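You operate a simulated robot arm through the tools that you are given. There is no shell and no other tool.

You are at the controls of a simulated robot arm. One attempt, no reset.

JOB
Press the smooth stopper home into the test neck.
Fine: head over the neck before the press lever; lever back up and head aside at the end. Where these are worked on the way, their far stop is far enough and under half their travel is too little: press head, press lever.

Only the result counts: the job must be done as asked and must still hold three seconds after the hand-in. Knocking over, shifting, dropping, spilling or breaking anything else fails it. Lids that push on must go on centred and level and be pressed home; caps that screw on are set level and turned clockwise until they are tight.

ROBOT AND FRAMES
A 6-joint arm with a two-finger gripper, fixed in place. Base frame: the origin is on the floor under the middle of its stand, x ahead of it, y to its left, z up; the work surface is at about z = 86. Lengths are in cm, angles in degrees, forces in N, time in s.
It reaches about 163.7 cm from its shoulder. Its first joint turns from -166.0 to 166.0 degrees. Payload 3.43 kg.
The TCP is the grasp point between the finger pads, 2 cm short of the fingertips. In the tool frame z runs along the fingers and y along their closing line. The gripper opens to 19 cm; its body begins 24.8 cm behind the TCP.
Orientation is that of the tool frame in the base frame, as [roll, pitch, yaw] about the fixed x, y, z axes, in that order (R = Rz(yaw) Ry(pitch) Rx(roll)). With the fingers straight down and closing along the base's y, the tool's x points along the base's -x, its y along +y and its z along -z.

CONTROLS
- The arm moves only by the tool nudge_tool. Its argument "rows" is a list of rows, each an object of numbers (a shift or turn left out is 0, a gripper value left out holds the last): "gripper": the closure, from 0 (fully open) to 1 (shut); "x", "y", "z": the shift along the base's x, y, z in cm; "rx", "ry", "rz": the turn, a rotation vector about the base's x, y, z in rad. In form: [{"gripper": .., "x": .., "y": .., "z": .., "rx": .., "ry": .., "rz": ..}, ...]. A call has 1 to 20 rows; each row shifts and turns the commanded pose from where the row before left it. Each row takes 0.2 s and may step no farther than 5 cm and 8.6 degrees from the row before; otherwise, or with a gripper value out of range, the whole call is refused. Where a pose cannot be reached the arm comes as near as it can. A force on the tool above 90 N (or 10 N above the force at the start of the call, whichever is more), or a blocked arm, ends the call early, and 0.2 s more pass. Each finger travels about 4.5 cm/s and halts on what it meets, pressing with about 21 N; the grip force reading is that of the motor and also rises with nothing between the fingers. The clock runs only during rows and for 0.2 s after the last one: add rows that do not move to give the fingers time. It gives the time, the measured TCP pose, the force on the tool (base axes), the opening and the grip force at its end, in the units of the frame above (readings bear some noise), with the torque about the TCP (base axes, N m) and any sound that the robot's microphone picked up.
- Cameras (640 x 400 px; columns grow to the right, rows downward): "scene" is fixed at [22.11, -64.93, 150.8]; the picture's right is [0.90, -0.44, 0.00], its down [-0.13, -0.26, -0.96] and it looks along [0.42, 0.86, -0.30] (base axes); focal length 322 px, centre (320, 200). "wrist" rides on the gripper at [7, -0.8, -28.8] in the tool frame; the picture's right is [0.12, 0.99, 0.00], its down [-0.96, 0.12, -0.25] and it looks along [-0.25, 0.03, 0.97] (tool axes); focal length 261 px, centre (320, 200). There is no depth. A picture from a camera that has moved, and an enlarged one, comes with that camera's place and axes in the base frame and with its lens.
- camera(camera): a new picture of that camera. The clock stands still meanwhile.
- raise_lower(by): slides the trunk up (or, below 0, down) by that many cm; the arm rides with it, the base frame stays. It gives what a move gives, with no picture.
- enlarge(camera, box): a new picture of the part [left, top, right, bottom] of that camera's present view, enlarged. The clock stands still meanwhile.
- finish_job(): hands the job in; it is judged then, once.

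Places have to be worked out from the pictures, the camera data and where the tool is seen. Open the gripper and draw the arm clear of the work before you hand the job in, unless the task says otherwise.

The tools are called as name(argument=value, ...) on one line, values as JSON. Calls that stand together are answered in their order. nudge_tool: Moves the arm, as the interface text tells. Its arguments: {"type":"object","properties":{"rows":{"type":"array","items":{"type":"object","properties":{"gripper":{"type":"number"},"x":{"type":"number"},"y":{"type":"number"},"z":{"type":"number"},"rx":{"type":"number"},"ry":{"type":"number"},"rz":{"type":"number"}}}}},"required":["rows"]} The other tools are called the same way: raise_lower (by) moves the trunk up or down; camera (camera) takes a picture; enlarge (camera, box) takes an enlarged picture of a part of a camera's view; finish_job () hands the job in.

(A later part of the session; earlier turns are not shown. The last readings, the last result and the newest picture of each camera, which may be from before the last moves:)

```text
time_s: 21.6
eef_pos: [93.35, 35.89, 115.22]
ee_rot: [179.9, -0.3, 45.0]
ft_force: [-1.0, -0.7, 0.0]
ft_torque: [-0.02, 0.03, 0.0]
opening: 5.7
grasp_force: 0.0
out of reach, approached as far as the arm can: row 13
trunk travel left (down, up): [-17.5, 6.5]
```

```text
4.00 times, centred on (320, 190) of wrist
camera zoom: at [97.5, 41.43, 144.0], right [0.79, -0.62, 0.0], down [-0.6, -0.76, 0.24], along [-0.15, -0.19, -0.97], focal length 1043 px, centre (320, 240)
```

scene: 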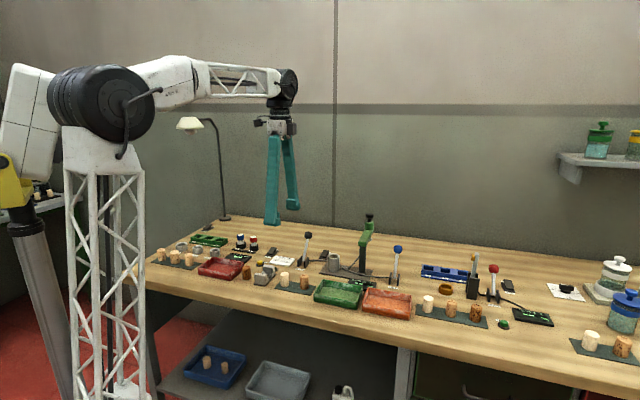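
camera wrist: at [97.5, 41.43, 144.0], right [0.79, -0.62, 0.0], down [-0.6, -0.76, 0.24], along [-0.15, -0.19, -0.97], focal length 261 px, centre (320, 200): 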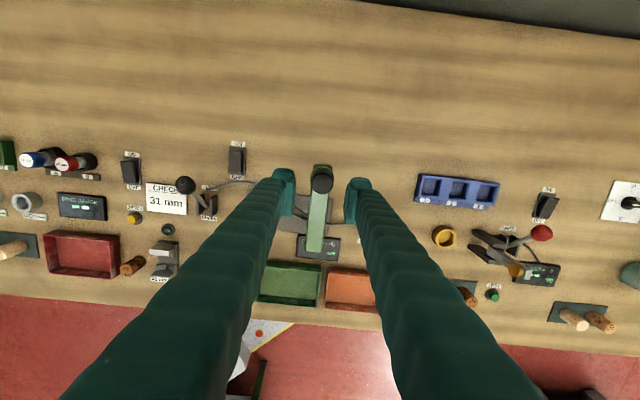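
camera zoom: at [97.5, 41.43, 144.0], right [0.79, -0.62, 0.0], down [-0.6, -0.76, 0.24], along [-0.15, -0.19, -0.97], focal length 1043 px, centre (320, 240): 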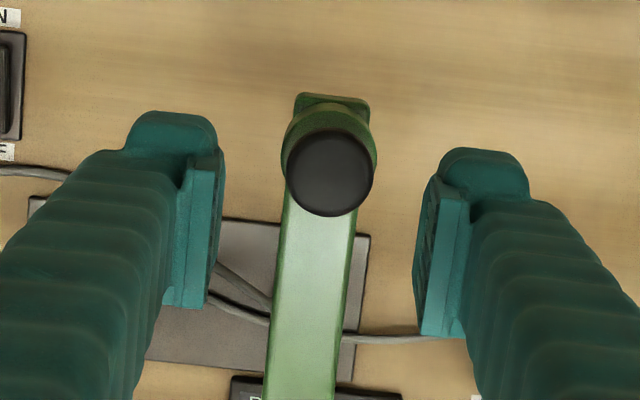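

The head knob lies at about (93.5, 35.75), under the open fingers. I'll descend so the fingertips come beside the knob cap, just above the green cylinder.

nudge_tool(rows=[{"z": -3}, {"z": -3}, {"z": -2}, {}])

enlarge(camera="wrist", box=[240, 140, 400, 240])

enlarge(camera="scene", box=[330, 180, 410, 230])

```text
time_s: 22.6
eef_pos: [93.24, 35.76, 107.36]
ee_rot: [-179.9, -0.1, 45.0]
ft_force: [0.1, 0.5, 0.3]
ft_torque: [0.0, -0.03, 0.02]
opening: 5.72
grasp_force: 0.0
trunk travel left (down, up): [-17.5, 6.5]
```

```text
4.00 times, centred on (320, 190) of wrist
camera zoom: at [97.65, 41.42, 136.16], right [0.79, -0.62, 0.0], down [-0.6, -0.76, 0.25], along [-0.15, -0.19, -0.97], focal length 1043 px, centre (320, 240)
```

zoom: 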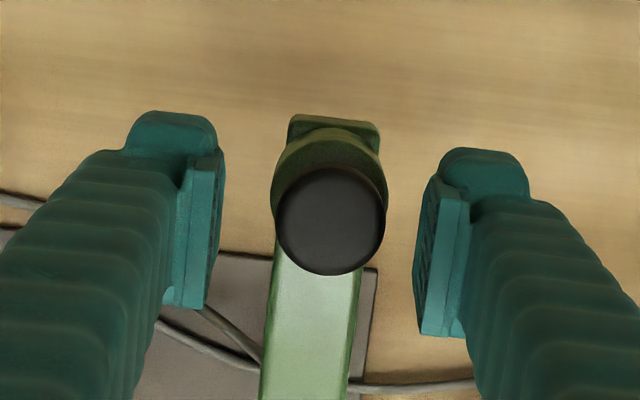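

```text
8.00 times, centred on (370, 205) of scene
camera zoom: at [22.11, -64.93, 150.8], right [0.9, -0.44, 0.0], down [-0.13, -0.26, -0.96], along [0.42, 0.86, -0.3], focal length 2577 px, centre (-80, 160)
```

zoom: 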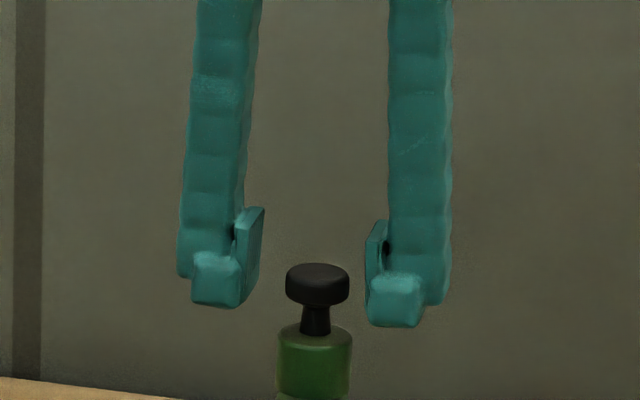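

The knob cap (about 3.1 cm) is 3 mm off-centre between the fingers. I'll shift by that, lower 0.5 cm and close to 3.8 cm for a loose straddle.

nudge_tool(rows=[{"x": 0.24, "y": -0.24, "z": -0.3}, {"z": -0.3, "gripper": 0.75}, {"gripper": 0.8}, {}, {}])

enlarge(camera="wrist", box=[240, 140, 400, 240])

enlarge(camera="scene", box=[330, 180, 410, 230])

```text
time_s: 23.8
eef_pos: [93.49, 35.43, 106.65]
ee_rot: [-180.0, -0.1, 45.0]
ft_force: [0.5, 0.0, 0.2]
ft_torque: [-0.04, 0.0, -0.04]
opening: 3.8
grasp_force: 0.1
trunk travel left (down, up): [-17.5, 6.5]
```

```text
4.00 times, centred on (320, 190) of wrist
camera zoom: at [97.84, 41.15, 135.53], right [0.79, -0.62, 0.0], down [-0.6, -0.76, 0.25], along [-0.15, -0.19, -0.97], focal length 1043 px, centre (320, 240)
```

zoom: 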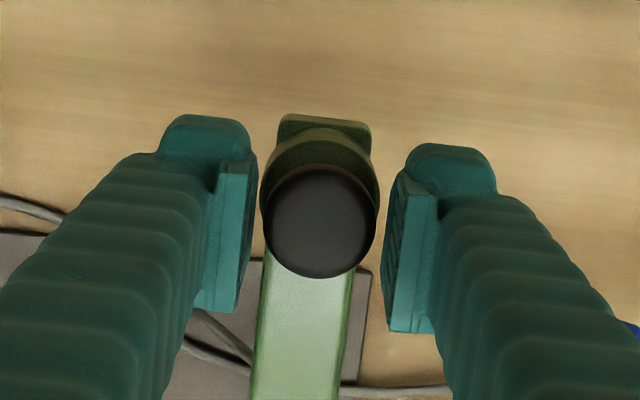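

```text
8.00 times, centred on (370, 205) of scene
camera zoom: at [22.11, -64.93, 150.8], right [0.9, -0.44, 0.0], down [-0.13, -0.26, -0.96], along [0.42, 0.86, -0.3], focal length 2577 px, centre (-80, 160)
```

zoom: 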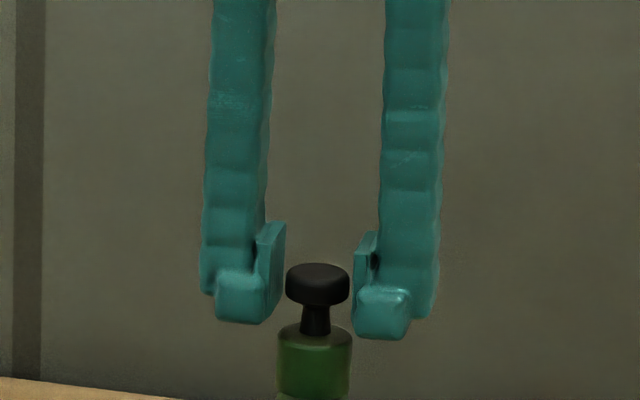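

The knob is centred between the pads. I'll swing the head along its arc (pivot near (85.5, 27.55), radius 11.3), turning the tool with it, starting with four steps to check it moves.

nudge_tool(rows=[{"x": -1.11, "y": 0.98, "rz": 0.1309}, {"x": -1.23, "y": 0.82, "rz": 0.1309}, {"x": -1.32, "y": 0.65, "rz": 0.1309}, {"x": -1.4, "y": 0.48, "rz": 0.1309}])

enlarge(camera="wrist", box=[240, 140, 400, 240])

enlarge(camera="scene", box=[300, 180, 428, 260])

```text
time_s: 24.8
eef_pos: [88.47, 38.4, 106.43]
ee_rot: [179.9, 0.0, 75.1]
ft_force: [-0.1, 0.0, 0.0]
ft_torque: [0.02, 0.05, -0.02]
opening: 3.81
grasp_force: 0.0
trunk travel left (down, up): [-17.5, 6.5]
```

```text
4.00 times, centred on (320, 190) of wrist
camera zoom: at [89.39, 45.5, 135.23], right [0.99, -0.14, 0.0], down [-0.14, -0.96, 0.25], along [-0.04, -0.25, -0.97], focal length 1043 px, centre (320, 240)
```

zoom: 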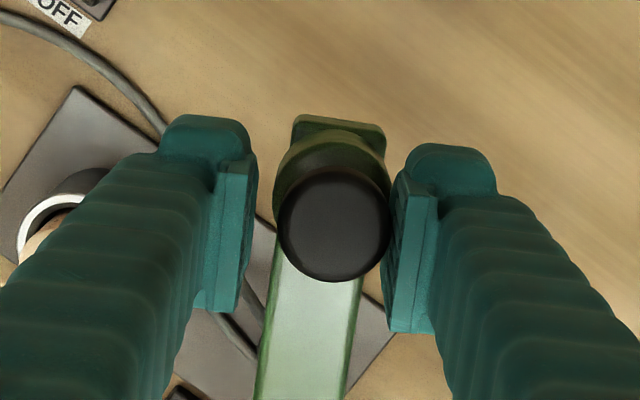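

```text
5.00 times, centred on (364, 220) of scene
camera zoom: at [22.11, -64.93, 150.8], right [0.9, -0.44, 0.0], down [-0.13, -0.26, -0.96], along [0.42, 0.86, -0.3], focal length 1611 px, centre (100, 100)
```

zoom: 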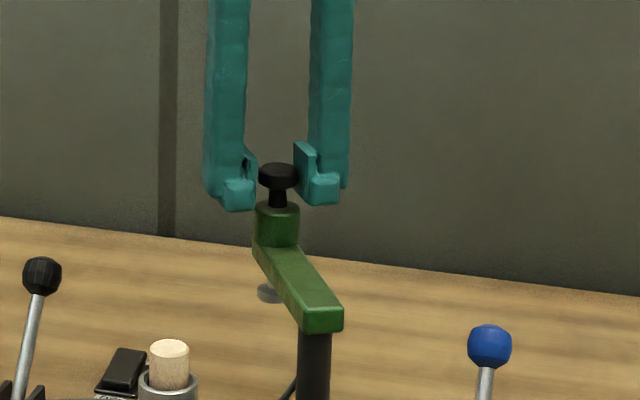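

The head follows with negligible force. I'll take four more steps, then check the plunger's clearance over the stopper.

nudge_tool(rows=[{"x": -1.45, "y": 0.28, "rz": 0.1309}, {"x": -1.47, "y": 0.1, "rz": 0.1309}, {"x": -1.47, "y": -0.1, "rz": 0.1309}, {"x": -1.45, "y": -0.28, "rz": 0.1309}])

enlarge(camera="scene", box=[300, 205, 396, 265])

enlarge(camera="wrist", box=[240, 140, 400, 240])

```text
time_s: 25.8
eef_pos: [82.45, 38.24, 106.54]
ee_rot: [179.9, -0.1, 105.0]
ft_force: [1.4, 0.4, 0.2]
ft_torque: [-0.02, 0.04, -0.04]
opening: 3.76
grasp_force: 0.0
trunk travel left (down, up): [-17.5, 6.5]
```

```text
6.67 times, centred on (348, 235) of scene
camera zoom: at [22.11, -64.93, 150.8], right [0.9, -0.44, 0.0], down [-0.13, -0.26, -0.96], along [0.42, 0.86, -0.3], focal length 2148 px, centre (133, -33)
```

zoom: 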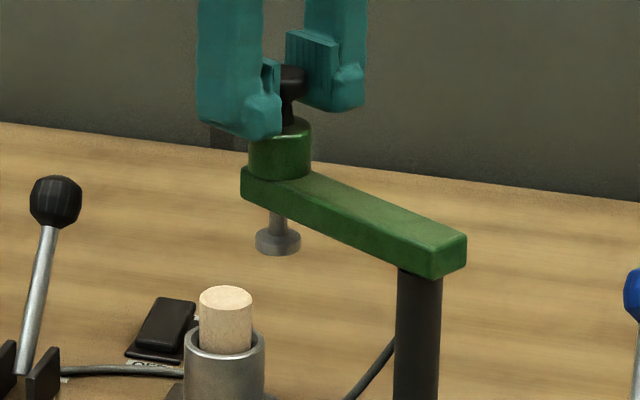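

```text
4.00 times, centred on (320, 190) of wrist
camera zoom: at [79.76, 44.89, 135.37], right [0.93, 0.37, 0.0], down [0.36, -0.9, 0.25], along [0.09, -0.23, -0.97], focal length 1043 px, centre (320, 240)
```

zoom: 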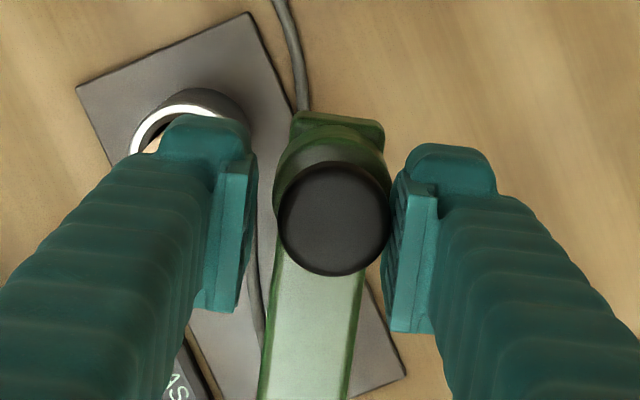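

The plunger clears the stopper's top by roughly 1.2 cm. I'll complete the arc to the neck.

nudge_tool(rows=[{"x": -1.4, "y": -0.48, "rz": 0.1309}, {"x": -1.32, "y": -0.65, "rz": 0.1309}, {"x": -1.23, "y": -0.82, "rz": 0.1309}, {"x": -1.11, "y": -0.98, "rz": 0.1309}])

enlarge(camera="scene", box=[300, 205, 396, 265])

enlarge(camera="wrist", box=[240, 140, 400, 240])

```text
time_s: 26.8
eef_pos: [77.29, 35.54, 106.34]
ee_rot: [180.0, 0.0, 135.0]
ft_force: [0.6, 0.3, -0.9]
ft_torque: [-0.03, 0.04, -0.01]
opening: 3.81
grasp_force: 0.1
trunk travel left (down, up): [-17.5, 6.5]
```

```text
6.67 times, centred on (348, 235) of scene
camera zoom: at [22.11, -64.93, 150.8], right [0.9, -0.44, 0.0], down [-0.13, -0.26, -0.96], along [0.42, 0.86, -0.3], focal length 2148 px, centre (133, -33)
```

zoom: 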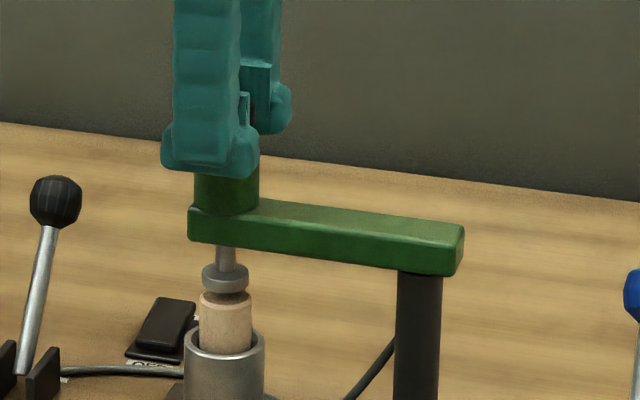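

```text
4.00 times, centred on (320, 190) of wrist
camera zoom: at [71.69, 39.98, 135.23], right [0.62, 0.79, 0.0], down [0.76, -0.6, 0.25], along [0.19, -0.15, -0.97], focal length 1043 px, centre (320, 240)
```

zoom: 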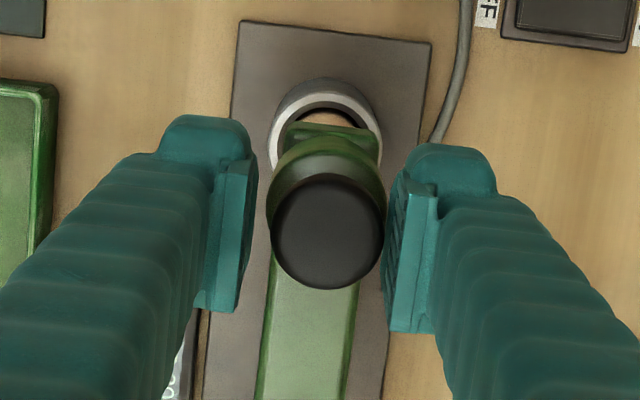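

The head is nearly over the stopper. I'll ease on in small steps until the head reaches its stop, watching the force.

nudge_tool(rows=[{"x": -0.15, "y": -0.15, "rz": 0.018}, {"x": -0.1, "y": -0.1}, {}])

enlarge(camera="wrist", box=[240, 140, 400, 240])

enlarge(camera="scene", box=[312, 235, 360, 265])

```text
time_s: 27.6
eef_pos: [77.08, 35.28, 106.49]
ee_rot: [179.9, 0.1, 136.1]
ft_force: [0.7, 2.2, -0.9]
ft_torque: [-0.01, 0.02, 0.0]
opening: 3.9
grasp_force: 0.9
trunk travel left (down, up): [-17.5, 6.5]
```

```text
4.00 times, centred on (320, 190) of wrist
camera zoom: at [71.4, 39.68, 135.32], right [0.6, 0.8, 0.0], down [0.77, -0.58, 0.25], along [0.2, -0.15, -0.97], focal length 1043 px, centre (320, 240)
```

zoom: 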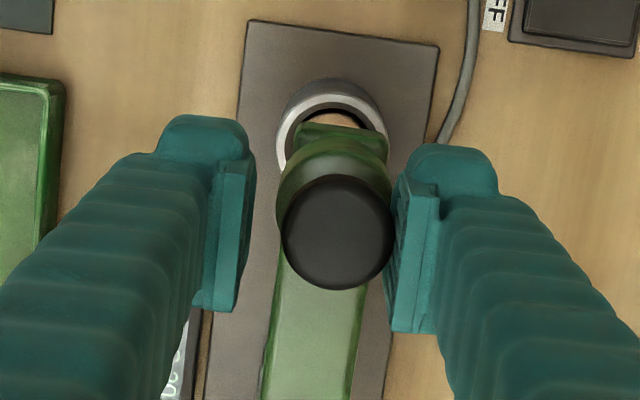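

```text
13.33 times, centred on (336, 250) of scene
camera zoom: at [22.11, -64.93, 150.8], right [0.9, -0.44, 0.0], down [-0.13, -0.26, -0.96], along [0.42, 0.86, -0.3], focal length 4295 px, centre (107, -467)
```

zoom: 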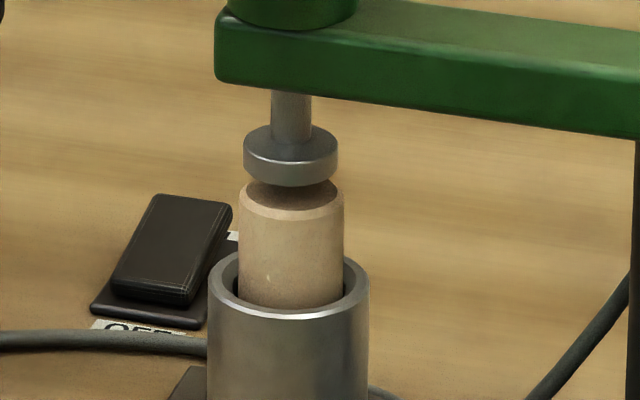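

The knob now leans on the trailing finger and the force has started to rise. I'll add one small push to confirm it's at the stop.

nudge_tool(rows=[{"x": -0.12, "y": -0.12}, {}, {}])

enlarge(camera="wrist", box=[240, 140, 400, 240])

enlarge(camera="scene", box=[312, 235, 360, 265])

```text
time_s: 28.4
eef_pos: [77.04, 35.21, 106.56]
ee_rot: [-179.9, 0.0, 136.0]
ft_force: [4.8, 4.1, -0.9]
ft_torque: [-0.03, 0.0, -0.01]
opening: 4.22
grasp_force: 3.9
trunk travel left (down, up): [-17.5, 6.5]
```

```text
4.00 times, centred on (320, 190) of wrist
camera zoom: at [71.28, 39.56, 135.33], right [0.6, 0.8, 0.0], down [0.77, -0.58, 0.25], along [0.2, -0.15, -0.97], focal length 1043 px, centre (320, 240)
```

zoom: 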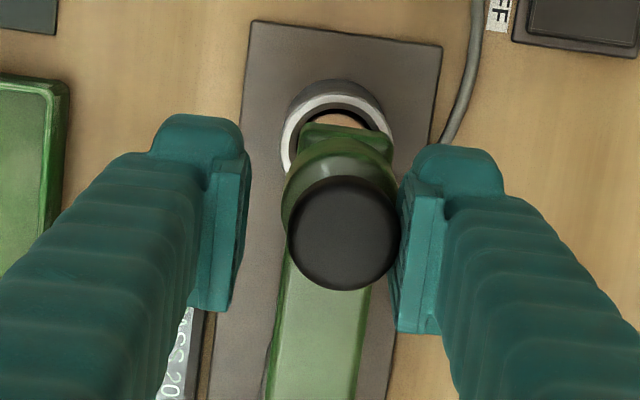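

```text
13.33 times, centred on (336, 250) of scene
camera zoom: at [22.11, -64.93, 150.8], right [0.9, -0.44, 0.0], down [-0.13, -0.26, -0.96], along [0.42, 0.86, -0.3], focal length 4295 px, centre (107, -467)
```

zoom: 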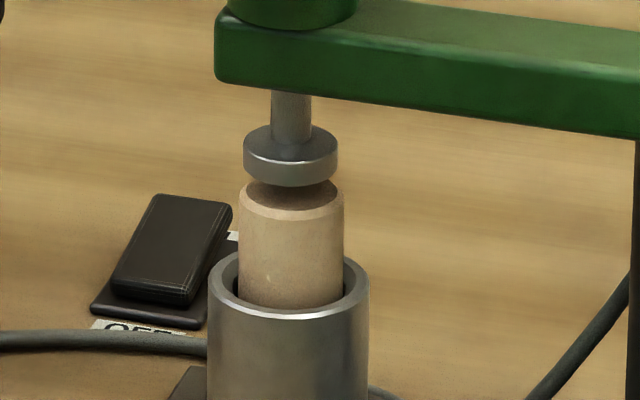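

The force rose to about 6 N with no motion of the head, so it is at its stop and centred over the stopper. I'll relax, lift off the knob and move above the press lever.

nudge_tool(rows=[{"x": 0.12, "y": 0.12}, {"x": 0.12, "y": 0.12, "rz": -0.018}, {"z": 1.5}, {"z": 3.5}, {"z": 4}, {"x": -1.8, "y": 4.4, "gripper": 0.65}, {"x": -1.8, "y": 4.5}, {"x": -1.7, "y": 4.5}, {}])

camera(camera="wrist")

enlarge(camera="wrist", box=[240, 140, 400, 240])

enlarge(camera="scene", box=[270, 190, 398, 270])

```text
time_s: 30.4
eef_pos: [72.2, 48.36, 115.73]
ee_rot: [180.0, 0.0, 134.9]
ft_force: [0.0, -0.3, -0.5]
ft_torque: [-0.05, 0.02, 0.02]
opening: 6.64
grasp_force: 0.0
trunk travel left (down, up): [-17.5, 6.5]
```

```text
taken
camera wrist: at [66.53, 52.85, 144.52], right [0.62, 0.79, 0.0], down [0.76, -0.6, 0.25], along [0.19, -0.15, -0.97], focal length 261 px, centre (320, 200)
```

wrist: 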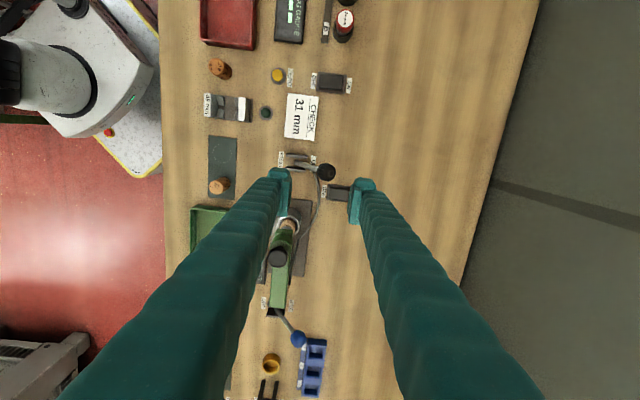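

```text
4.00 times, centred on (320, 190) of wrist
camera zoom: at [66.53, 52.85, 144.52], right [0.62, 0.79, 0.0], down [0.76, -0.6, 0.25], along [0.19, -0.15, -0.97], focal length 1043 px, centre (320, 240)
```

zoom: 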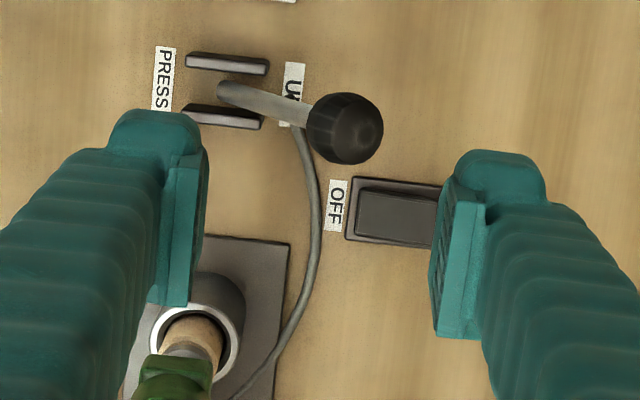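

```text
5.00 times, centred on (334, 230) of scene
camera zoom: at [22.11, -64.93, 150.8], right [0.9, -0.44, 0.0], down [-0.13, -0.26, -0.96], along [0.42, 0.86, -0.3], focal length 1611 px, centre (250, 50)
```

zoom: 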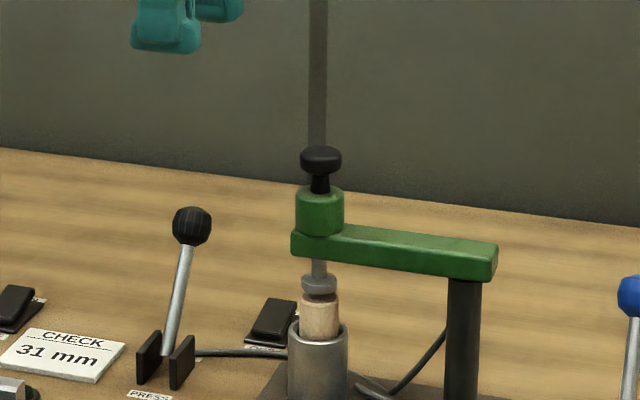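

The lever's knob centre is near (72.55, 49.55, 97) with a diameter of about 3.3 cm, its pivot is near (68.4, 45), and its rear position is labelled "UP". I'll centre above it and descend partway to check.

nudge_tool(rows=[{"x": 0.4, "y": 1.1, "z": -3}, {"z": -3.5}, {"z": -3.5}, {}])

enlarge(camera="wrist", box=[240, 140, 400, 240])

enlarge(camera="scene", box=[270, 200, 350, 250])

```text
time_s: 31.4
eef_pos: [72.41, 49.57, 105.35]
ee_rot: [-179.9, 0.0, 135.0]
ft_force: [-0.2, 0.2, -0.5]
ft_torque: [0.0, 0.01, -0.01]
opening: 6.65
grasp_force: 0.1
trunk travel left (down, up): [-17.5, 6.5]
```

```text
4.00 times, centred on (320, 190) of wrist
camera zoom: at [66.8, 54.05, 134.2], right [0.62, 0.79, 0.0], down [0.76, -0.6, 0.25], along [0.19, -0.15, -0.97], focal length 1043 px, centre (320, 240)
```

zoom: 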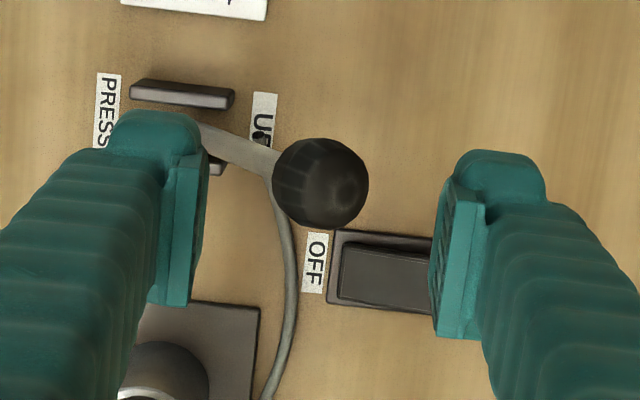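

```text
8.00 times, centred on (310, 225) of scene
camera zoom: at [22.11, -64.93, 150.8], right [0.9, -0.44, 0.0], down [-0.13, -0.26, -0.96], along [0.42, 0.86, -0.3], focal length 2577 px, centre (400, 0)
```

zoom: 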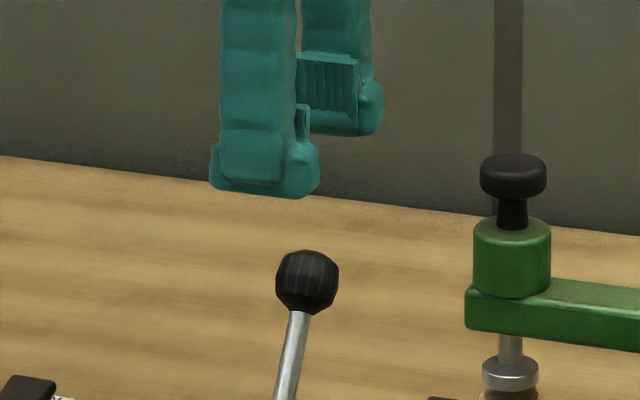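

The knob is centred between the fingers. I'll descend until the tips are about 1 cm below the knob's centre and close to a loose 4.4 cm straddle.

nudge_tool(rows=[{"x": 0.1, "z": -2.5}, {"z": -2.5}, {"z": -2.2}, {"gripper": 0.72}, {"gripper": 0.77}, {}])

enlarge(camera="wrist", box=[240, 140, 400, 240])

enlarge(camera="scene", box=[270, 215, 366, 275])

```text
time_s: 32.8
eef_pos: [72.45, 49.65, 98.21]
ee_rot: [-180.0, 0.0, 135.0]
ft_force: [-0.1, 0.7, 0.0]
ft_torque: [0.01, 0.03, -0.02]
opening: 4.39
grasp_force: 0.0
trunk travel left (down, up): [-17.5, 6.5]
```

```text
4.00 times, centred on (320, 190) of wrist
camera zoom: at [66.77, 54.18, 127.05], right [0.62, 0.79, 0.0], down [0.76, -0.6, 0.25], along [0.19, -0.15, -0.97], focal length 1043 px, centre (320, 240)
```

zoom: 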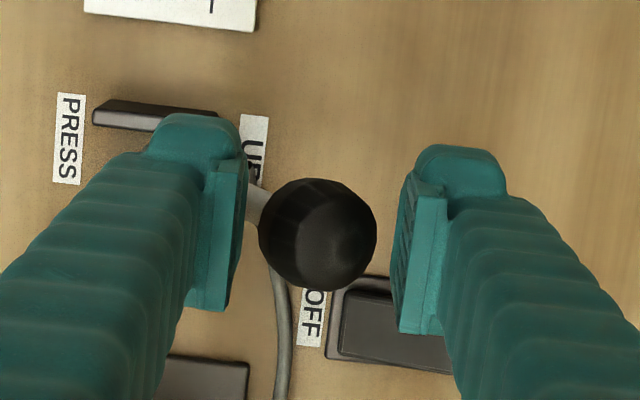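

```text
6.67 times, centred on (318, 245) of scene
camera zoom: at [22.11, -64.93, 150.8], right [0.9, -0.44, 0.0], down [-0.13, -0.26, -0.96], along [0.42, 0.86, -0.3], focal length 2148 px, centre (333, -100)
```

zoom: 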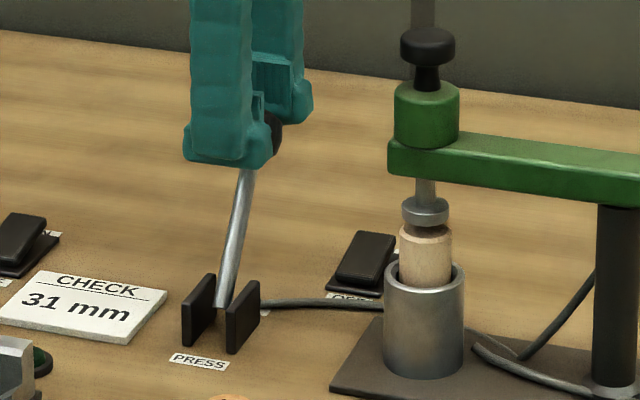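

The knob sits between the pads with about 0.5 cm of play each side. I'll begin pulling the lever toward "PRESS" along its arc, three steps first.

nudge_tool(rows=[{"x": -0.82, "y": -0.82, "z": 0.5}, {"x": -0.87, "y": -0.87, "z": 0.6}, {"x": -0.91, "y": -0.91, "z": 0.4}, {}])

enlarge(camera="wrist", box=[240, 140, 400, 240])

enlarge(camera="scene", box=[270, 215, 366, 275])

```text
time_s: 33.8
eef_pos: [69.92, 47.13, 99.64]
ee_rot: [180.0, 0.0, 135.1]
ft_force: [0.4, 0.4, -1.1]
ft_torque: [0.01, 0.02, 0.0]
opening: 4.38
grasp_force: 0.1
trunk travel left (down, up): [-17.5, 6.5]
```

```text
4.00 times, centred on (320, 190) of wrist
camera zoom: at [64.29, 51.67, 128.43], right [0.62, 0.79, 0.0], down [0.76, -0.6, 0.25], along [0.19, -0.15, -0.97], focal length 1043 px, centre (320, 240)
```

zoom: 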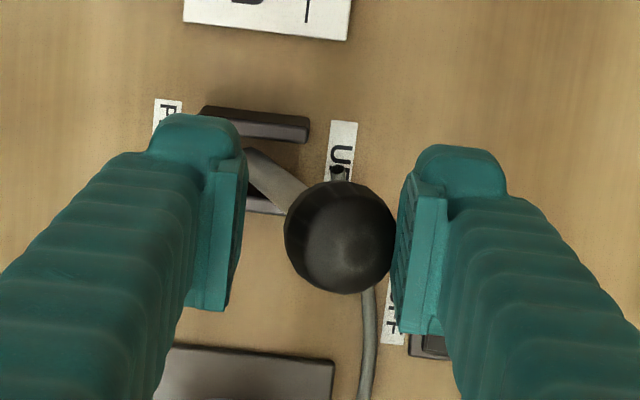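

```text
6.67 times, centred on (318, 245) of scene
camera zoom: at [22.11, -64.93, 150.8], right [0.9, -0.44, 0.0], down [-0.13, -0.26, -0.96], along [0.42, 0.86, -0.3], focal length 2148 px, centre (333, -100)
```

zoom: 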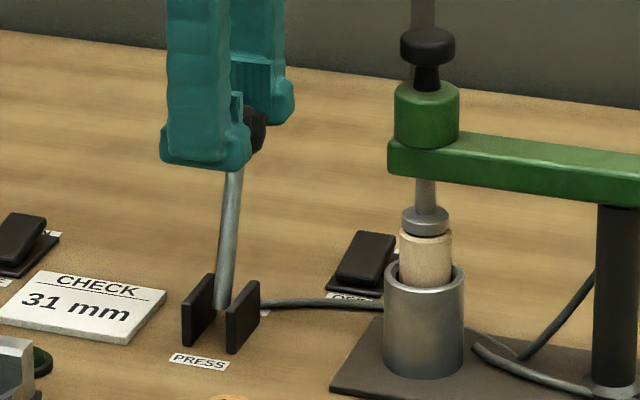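

The lever follows freely and the plunger is coming down onto the stopper. I'll continue along the arc.

nudge_tool(rows=[{"x": -0.93, "y": -0.93, "z": 0.25}, {"x": -0.95, "y": -0.95, "z": 0.12}, {"x": -0.95, "y": -0.95, "z": -0.05}])

enlarge(camera="wrist", box=[240, 140, 400, 240])

enlarge(camera="scene", box=[270, 215, 366, 275])

```text
time_s: 34.6
eef_pos: [67.14, 44.44, 100.14]
ee_rot: [180.0, -0.1, 135.0]
ft_force: [0.6, 0.6, -0.5]
ft_torque: [-0.01, 0.07, 0.02]
opening: 4.35
grasp_force: 0.1
trunk travel left (down, up): [-17.5, 6.5]
```

```text
4.00 times, centred on (320, 190) of wrist
camera zoom: at [61.48, 48.92, 128.9], right [0.62, 0.79, 0.0], down [0.76, -0.6, 0.25], along [0.19, -0.15, -0.97], focal length 1043 px, centre (320, 240)
```

zoom: 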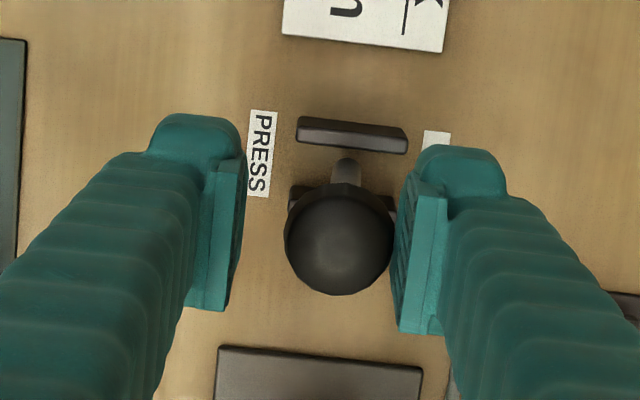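

```text
6.67 times, centred on (318, 245) of scene
camera zoom: at [22.11, -64.93, 150.8], right [0.9, -0.44, 0.0], down [-0.13, -0.26, -0.96], along [0.42, 0.86, -0.3], focal length 2148 px, centre (333, -100)
```

zoom: 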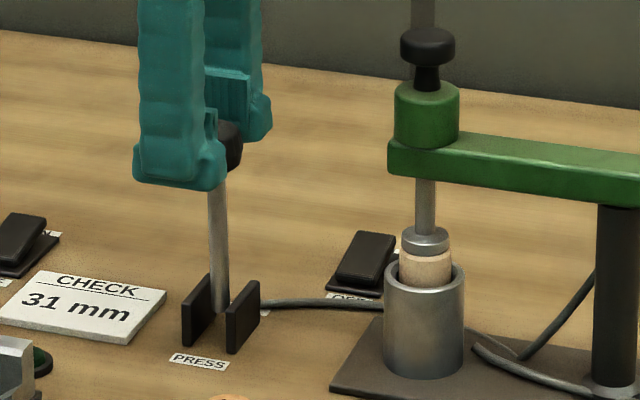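

The lever is about vertical and the stopper is being driven in, with forces still tiny. I'll keep going.

nudge_tool(rows=[{"x": -0.93, "y": -0.93, "z": -0.2}, {"x": -0.9, "y": -0.9, "z": -0.35}, {"x": -0.86, "y": -0.86, "z": -0.5}])

enlarge(camera="wrist", box=[240, 140, 400, 240])

enlarge(camera="scene", box=[270, 215, 366, 275])

```text
time_s: 35.4
eef_pos: [64.29, 41.79, 99.24]
ee_rot: [-180.0, 0.1, 135.0]
ft_force: [-0.1, 0.0, -0.2]
ft_torque: [-0.06, 0.06, 0.02]
opening: 4.35
grasp_force: 0.0
trunk travel left (down, up): [-17.5, 6.5]
```

```text
4.00 times, centred on (320, 190) of wrist
camera zoom: at [58.68, 46.27, 128.02], right [0.62, 0.79, 0.0], down [0.76, -0.6, 0.25], along [0.19, -0.15, -0.97], focal length 1043 px, centre (320, 240)
```

zoom: 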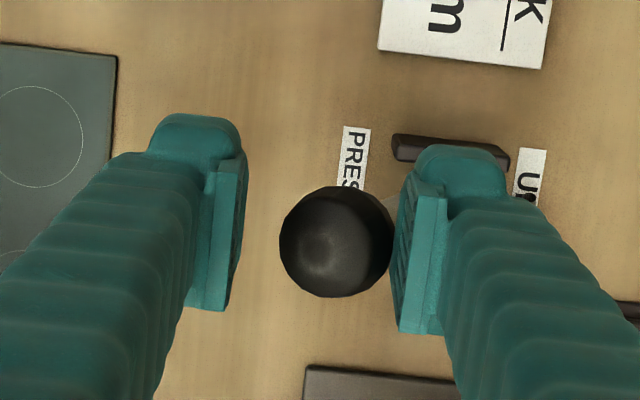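

```text
6.67 times, centred on (318, 245) of scene
camera zoom: at [22.11, -64.93, 150.8], right [0.9, -0.44, 0.0], down [-0.13, -0.26, -0.96], along [0.42, 0.86, -0.3], focal length 2148 px, centre (333, -100)
```

zoom: 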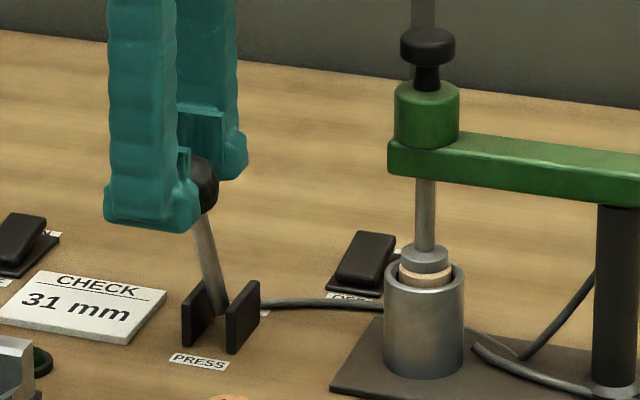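

The stopper is about 0.7 cm proud and the lever is around 27° forward. I'll continue in smaller bites toward the far stop.

nudge_tool(rows=[{"x": -0.81, "y": -0.81, "z": -0.65}, {"x": -0.4, "y": -0.4, "z": -0.38}])

enlarge(camera="wrist", box=[240, 140, 400, 240])

enlarge(camera="scene", box=[270, 215, 366, 275])

```text
time_s: 36.0
eef_pos: [63.1, 40.48, 98.09]
ee_rot: [-179.9, 0.0, 135.1]
ft_force: [-0.7, -1.0, -0.4]
ft_torque: [0.01, 0.01, 0.0]
opening: 4.38
grasp_force: 0.0
trunk travel left (down, up): [-17.5, 6.5]
```

```text
4.00 times, centred on (320, 190) of wrist
camera zoom: at [57.46, 45.02, 126.95], right [0.62, 0.79, 0.0], down [0.76, -0.6, 0.25], along [0.19, -0.15, -0.97], focal length 1043 px, centre (320, 240)
```

zoom: 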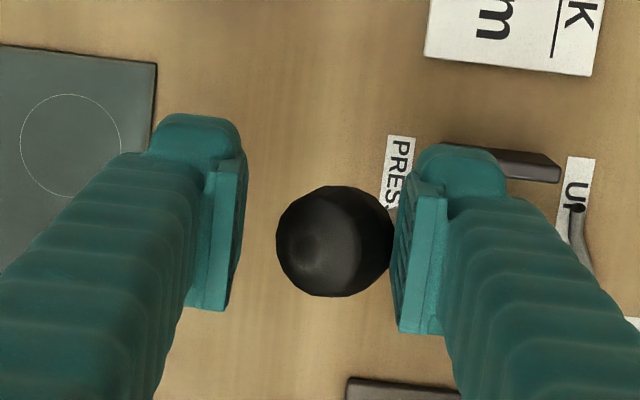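

```text
6.67 times, centred on (318, 245) of scene
camera zoom: at [22.11, -64.93, 150.8], right [0.9, -0.44, 0.0], down [-0.13, -0.26, -0.96], along [0.42, 0.86, -0.3], focal length 2148 px, centre (333, -100)
```

zoom: 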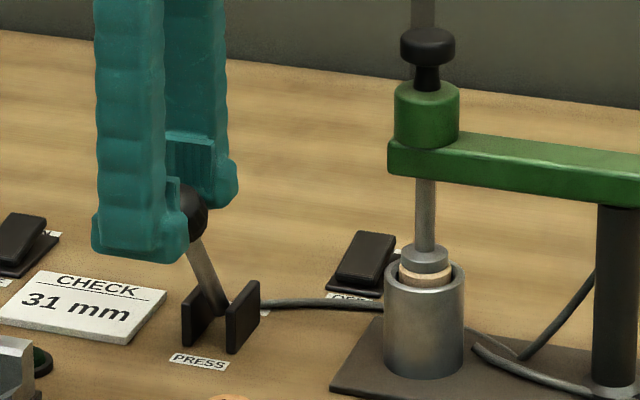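

The lever has moved further while the plunger seems to have stopped at nearly the same depth. I'll continue to the lever's far stop.

nudge_tool(rows=[{"x": -0.35, "y": -0.35, "z": -0.4}, {"x": -0.35, "y": -0.35, "z": -0.4}, {}])

enlarge(camera="wrist", box=[240, 140, 400, 240])

enlarge(camera="scene", box=[270, 215, 366, 275])

enlarge(camera="scene", box=[318, 240, 350, 260])

```text
time_s: 36.8
eef_pos: [62.62, 39.96, 97.32]
ee_rot: [179.9, -0.1, 134.9]
ft_force: [14.2, 15.1, 6.8]
ft_torque: [0.19, -0.27, 0.15]
opening: 5.54
grasp_force: 9.7
trunk travel left (down, up): [-17.5, 6.5]
```

```text
4.00 times, centred on (320, 190) of wrist
camera zoom: at [56.86, 44.38, 126.17], right [0.62, 0.79, 0.0], down [0.76, -0.6, 0.25], along [0.2, -0.15, -0.97], focal length 1043 px, centre (320, 240)
```

zoom: 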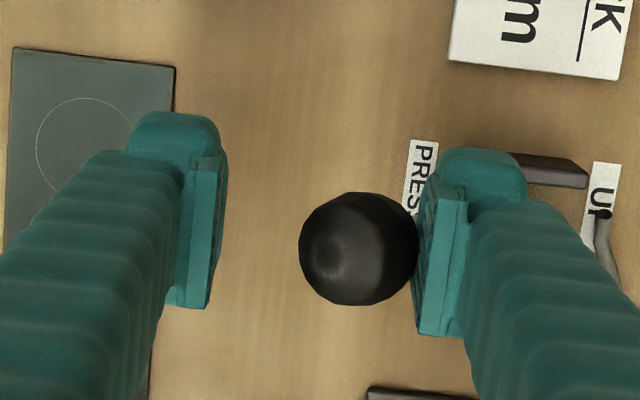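

```text
6.67 times, centred on (318, 245) of scene
camera zoom: at [22.11, -64.93, 150.8], right [0.9, -0.44, 0.0], down [-0.13, -0.26, -0.96], along [0.42, 0.86, -0.3], focal length 2148 px, centre (333, -100)
```

zoom: 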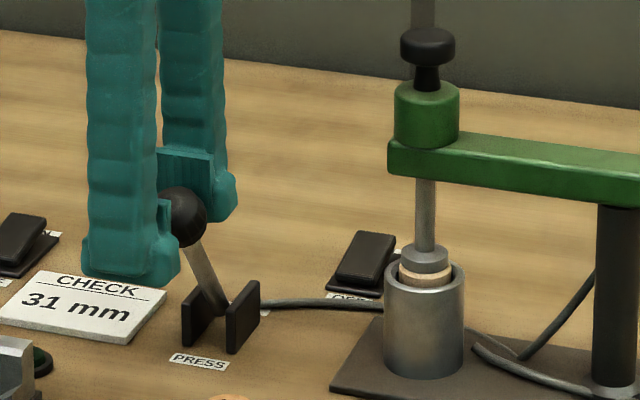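

```text
16.00 times, centred on (334, 250) of scene
camera zoom: at [22.11, -64.93, 150.8], right [0.9, -0.44, 0.0], down [-0.13, -0.26, -0.96], along [0.42, 0.86, -0.3], focal length 5154 px, centre (96, -600)
```

zoom: 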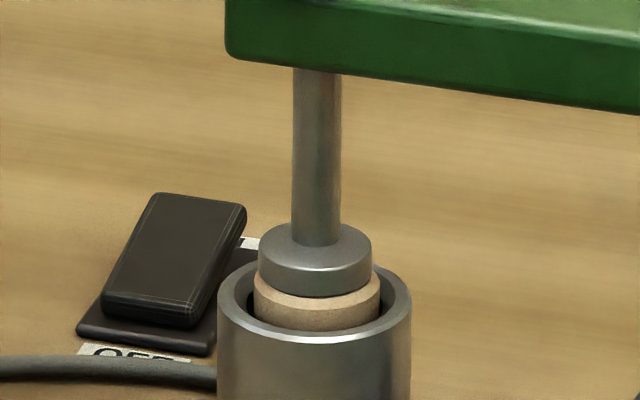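

The force rose to about 21 N on the lever and the knob is mirrored about the pivot, so the lever is at its far stop and the stopper is pressed in under the plunger. Now I'll bring the lever back up along the reverse arc.

nudge_tool(rows=[{"x": 0.35, "y": 0.35, "z": 0.4}, {"x": 0.35, "y": 0.35, "z": 0.4}, {"x": 0.4, "y": 0.4, "z": 0.38}, {"x": 0.81, "y": 0.81, "z": 0.65}, {"x": 0.86, "y": 0.86, "z": 0.5}, {"x": 0.9, "y": 0.9, "z": 0.35}])

enlarge(camera="wrist", box=[240, 140, 400, 240])

enlarge(camera="scene", box=[270, 215, 366, 275])

```text
time_s: 38.2
eef_pos: [66.43, 43.51, 99.8]
ee_rot: [-179.9, -0.1, 135.0]
ft_force: [-0.6, -1.1, 0.4]
ft_torque: [0.11, -0.13, 0.0]
opening: 4.45
grasp_force: 0.2
trunk travel left (down, up): [-17.5, 6.5]
```

```text
4.00 times, centred on (320, 190) of wrist
camera zoom: at [60.72, 48.05, 128.68], right [0.62, 0.79, 0.0], down [0.76, -0.6, 0.25], along [0.19, -0.15, -0.97], focal length 1043 px, centre (320, 240)
```

zoom: 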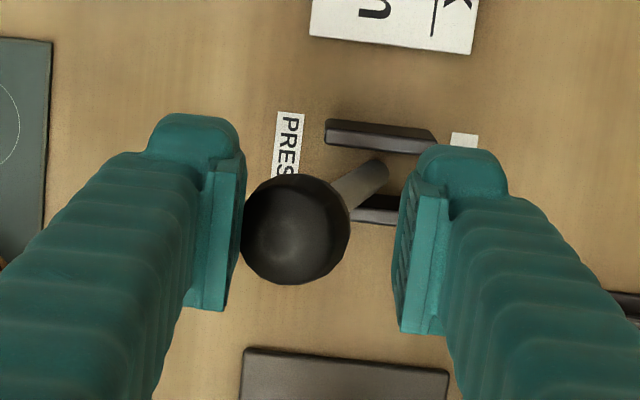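

```text
6.67 times, centred on (318, 245) of scene
camera zoom: at [22.11, -64.93, 150.8], right [0.9, -0.44, 0.0], down [-0.13, -0.26, -0.96], along [0.42, 0.86, -0.3], focal length 2148 px, centre (333, -100)
```

zoom: 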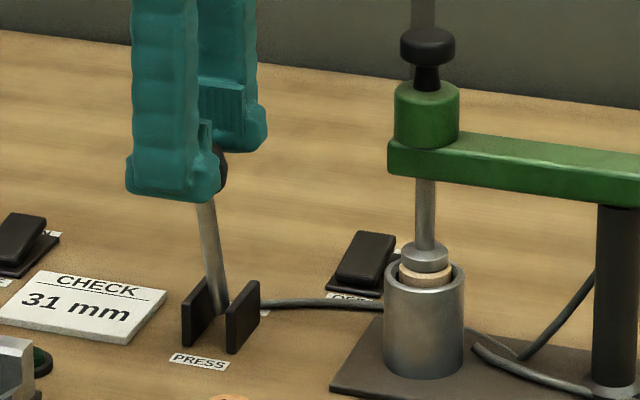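

The lever follows back easily. I'll continue toward "UP".

nudge_tool(rows=[{"x": 0.93, "y": 0.93, "z": 0.2}, {"x": 0.95, "y": 0.95, "z": 0.1}, {"x": 0.95, "y": 0.95, "z": -0.05}, {"x": 0.93, "y": 0.93, "z": -0.2}, {"x": 0.91, "y": 0.91, "z": -0.35}])

enlarge(camera="wrist", box=[240, 140, 400, 240])

enlarge(camera="scene", box=[270, 215, 366, 275])

```text
time_s: 39.4
eef_pos: [70.83, 48.14, 99.66]
ee_rot: [180.0, 0.0, 135.0]
ft_force: [0.1, -0.8, 0.3]
ft_torque: [0.01, -0.07, -0.05]
opening: 4.34
grasp_force: 0.1
trunk travel left (down, up): [-17.5, 6.5]
```

```text
4.00 times, centred on (320, 190) of wrist
camera zoom: at [65.22, 52.57, 128.42], right [0.62, 0.79, 0.0], down [0.76, -0.6, 0.25], along [0.19, -0.15, -0.97], focal length 1043 px, centre (320, 240)
```

zoom: 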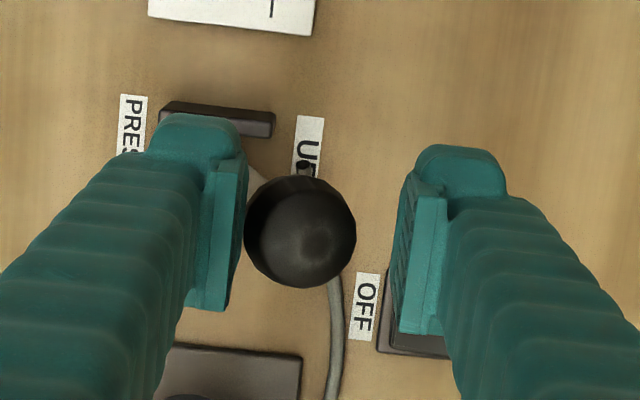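

```text
6.67 times, centred on (318, 245) of scene
camera zoom: at [22.11, -64.93, 150.8], right [0.9, -0.44, 0.0], down [-0.13, -0.26, -0.96], along [0.42, 0.86, -0.3], focal length 2148 px, centre (333, -100)
```

zoom: 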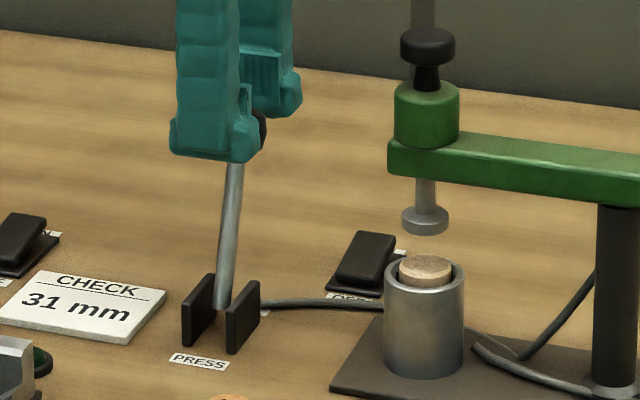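

The plunger has lifted, leaving the stopper seated just proud of the rim. I'll finish bringing the lever to its up stop.

nudge_tool(rows=[{"x": 0.87, "y": 0.87, "z": -0.5}, {"x": 0.6, "y": 0.6, "z": -0.45}, {"x": 0.3, "y": 0.3, "z": -0.25}, {"x": 0.2, "y": 0.2, "z": -0.15}, {}])

enlarge(camera="wrist", box=[240, 140, 400, 240])

enlarge(camera="scene", box=[270, 215, 366, 275])

```text
time_s: 40.6
eef_pos: [72.65, 50.07, 98.12]
ee_rot: [180.0, 0.1, 135.0]
ft_force: [-0.2, -0.3, -0.4]
ft_torque: [-0.02, -0.01, 0.0]
opening: 4.37
grasp_force: 0.0
trunk travel left (down, up): [-17.5, 6.5]
```

```text
4.00 times, centred on (320, 190) of wrist
camera zoom: at [67.07, 54.54, 126.96], right [0.62, 0.79, 0.0], down [0.76, -0.6, 0.25], along [0.19, -0.15, -0.97], focal length 1043 px, centre (320, 240)
```

zoom: 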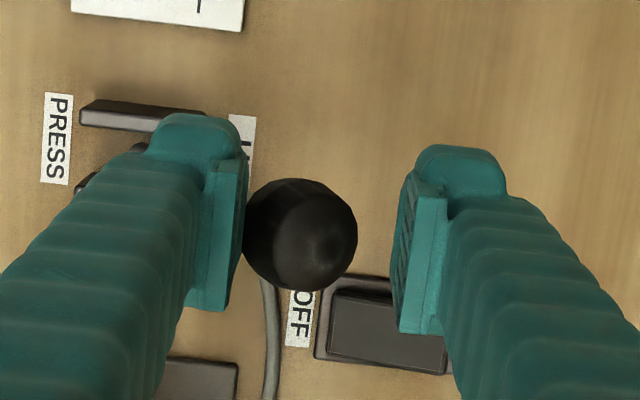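

```text
6.67 times, centred on (318, 245) of scene
camera zoom: at [22.11, -64.93, 150.8], right [0.9, -0.44, 0.0], down [-0.13, -0.26, -0.96], along [0.42, 0.86, -0.3], focal length 2148 px, centre (333, -100)
```

zoom: 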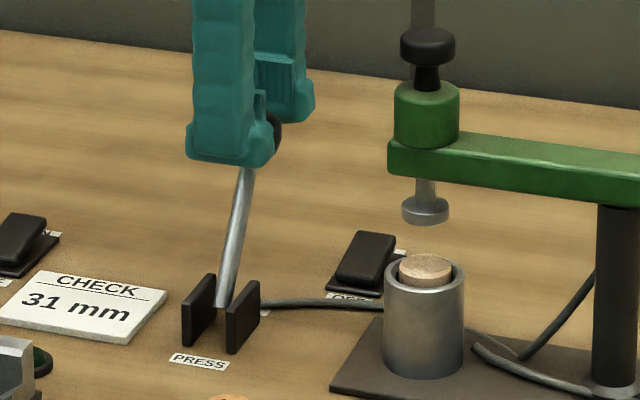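

The lever is almost at its original angle. I'll push a touch more until it meets the stop.

nudge_tool(rows=[{"x": 0.2, "y": 0.2, "z": -0.15}, {"x": 0.1, "y": 0.1}, {}])

enlarge(camera="wrist", box=[240, 140, 400, 240])

enlarge(camera="scene", box=[270, 215, 366, 275])

```text
time_s: 41.4
eef_pos: [73.07, 50.29, 97.98]
ee_rot: [179.9, 0.0, 135.0]
ft_force: [-9.0, -5.3, -1.6]
ft_torque: [-0.06, 0.06, -0.12]
opening: 4.93
grasp_force: 4.4
trunk travel left (down, up): [-17.5, 6.5]
```

```text
4.00 times, centred on (320, 190) of wrist
camera zoom: at [67.43, 54.8, 126.86], right [0.62, 0.79, 0.0], down [0.76, -0.6, 0.25], along [0.19, -0.15, -0.97], focal length 1043 px, centre (320, 240)
```

zoom: 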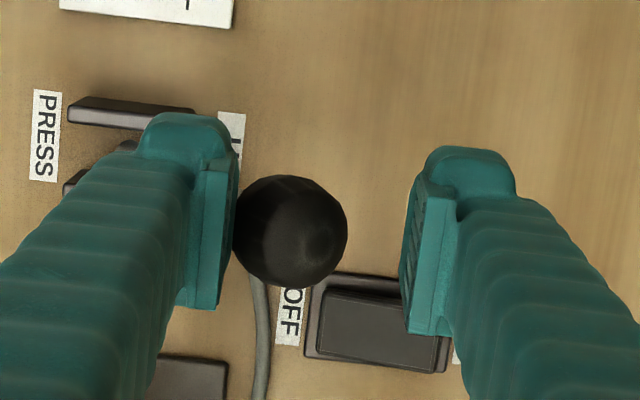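

```text
6.67 times, centred on (318, 245) of scene
camera zoom: at [22.11, -64.93, 150.8], right [0.9, -0.44, 0.0], down [-0.13, -0.26, -0.96], along [0.42, 0.86, -0.3], focal length 2148 px, centre (333, -100)
```

zoom: 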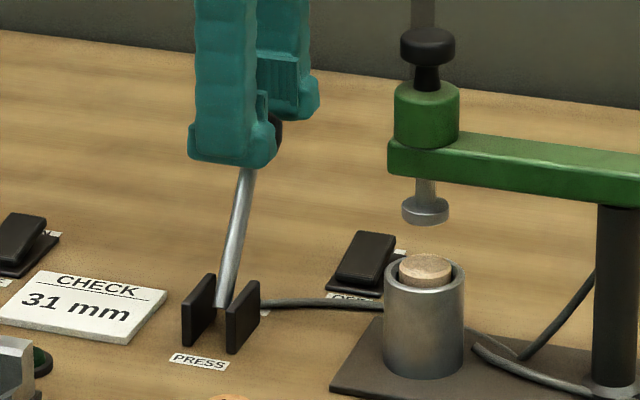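

The lever is firmly at its up stop (about 10 N). I'll back off, lift clear and inspect the stopper.

nudge_tool(rows=[{"x": -0.2, "y": -0.2}, {"x": -0.2, "y": -0.2, "gripper": 0.72}, {"z": 1, "gripper": 0.7}, {"z": 3}, {"z": 4}, {"z": 4}, {"z": 4}, {}])

enlarge(camera="scene", box=[270, 215, 366, 275])

enlarge(camera="scene", box=[318, 240, 350, 260])

camera(camera="wrist")

```text
time_s: 43.2
eef_pos: [72.91, 50.33, 114.56]
ee_rot: [-179.9, 0.1, 135.0]
ft_force: [0.4, -1.1, -0.4]
ft_torque: [0.01, 0.0, 0.02]
opening: 5.7
grasp_force: 0.1
trunk travel left (down, up): [-17.5, 6.5]
```

```text
6.67 times, centred on (318, 245) of scene
camera zoom: at [22.11, -64.93, 150.8], right [0.9, -0.44, 0.0], down [-0.13, -0.26, -0.96], along [0.42, 0.86, -0.3], focal length 2148 px, centre (333, -100)
```

zoom: 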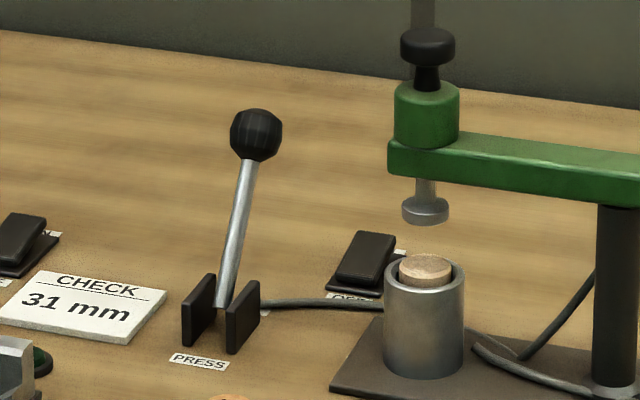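

```text
16.00 times, centred on (334, 250) of scene
camera zoom: at [22.11, -64.93, 150.8], right [0.9, -0.44, 0.0], down [-0.13, -0.26, -0.96], along [0.42, 0.86, -0.3], focal length 5154 px, centre (96, -600)
```

zoom: 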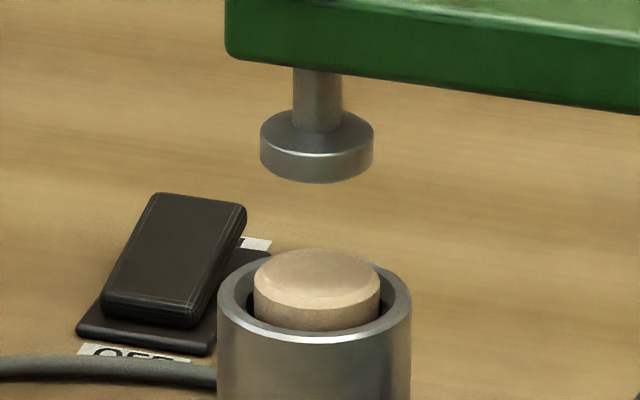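

```text
taken
camera wrist: at [67.07, 54.83, 143.35], right [0.62, 0.79, 0.0], down [0.76, -0.6, 0.25], along [0.19, -0.15, -0.97], focal length 261 px, centre (320, 200)
```

wrist: 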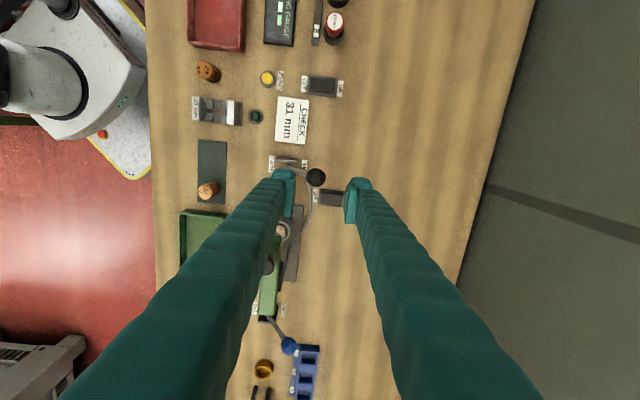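

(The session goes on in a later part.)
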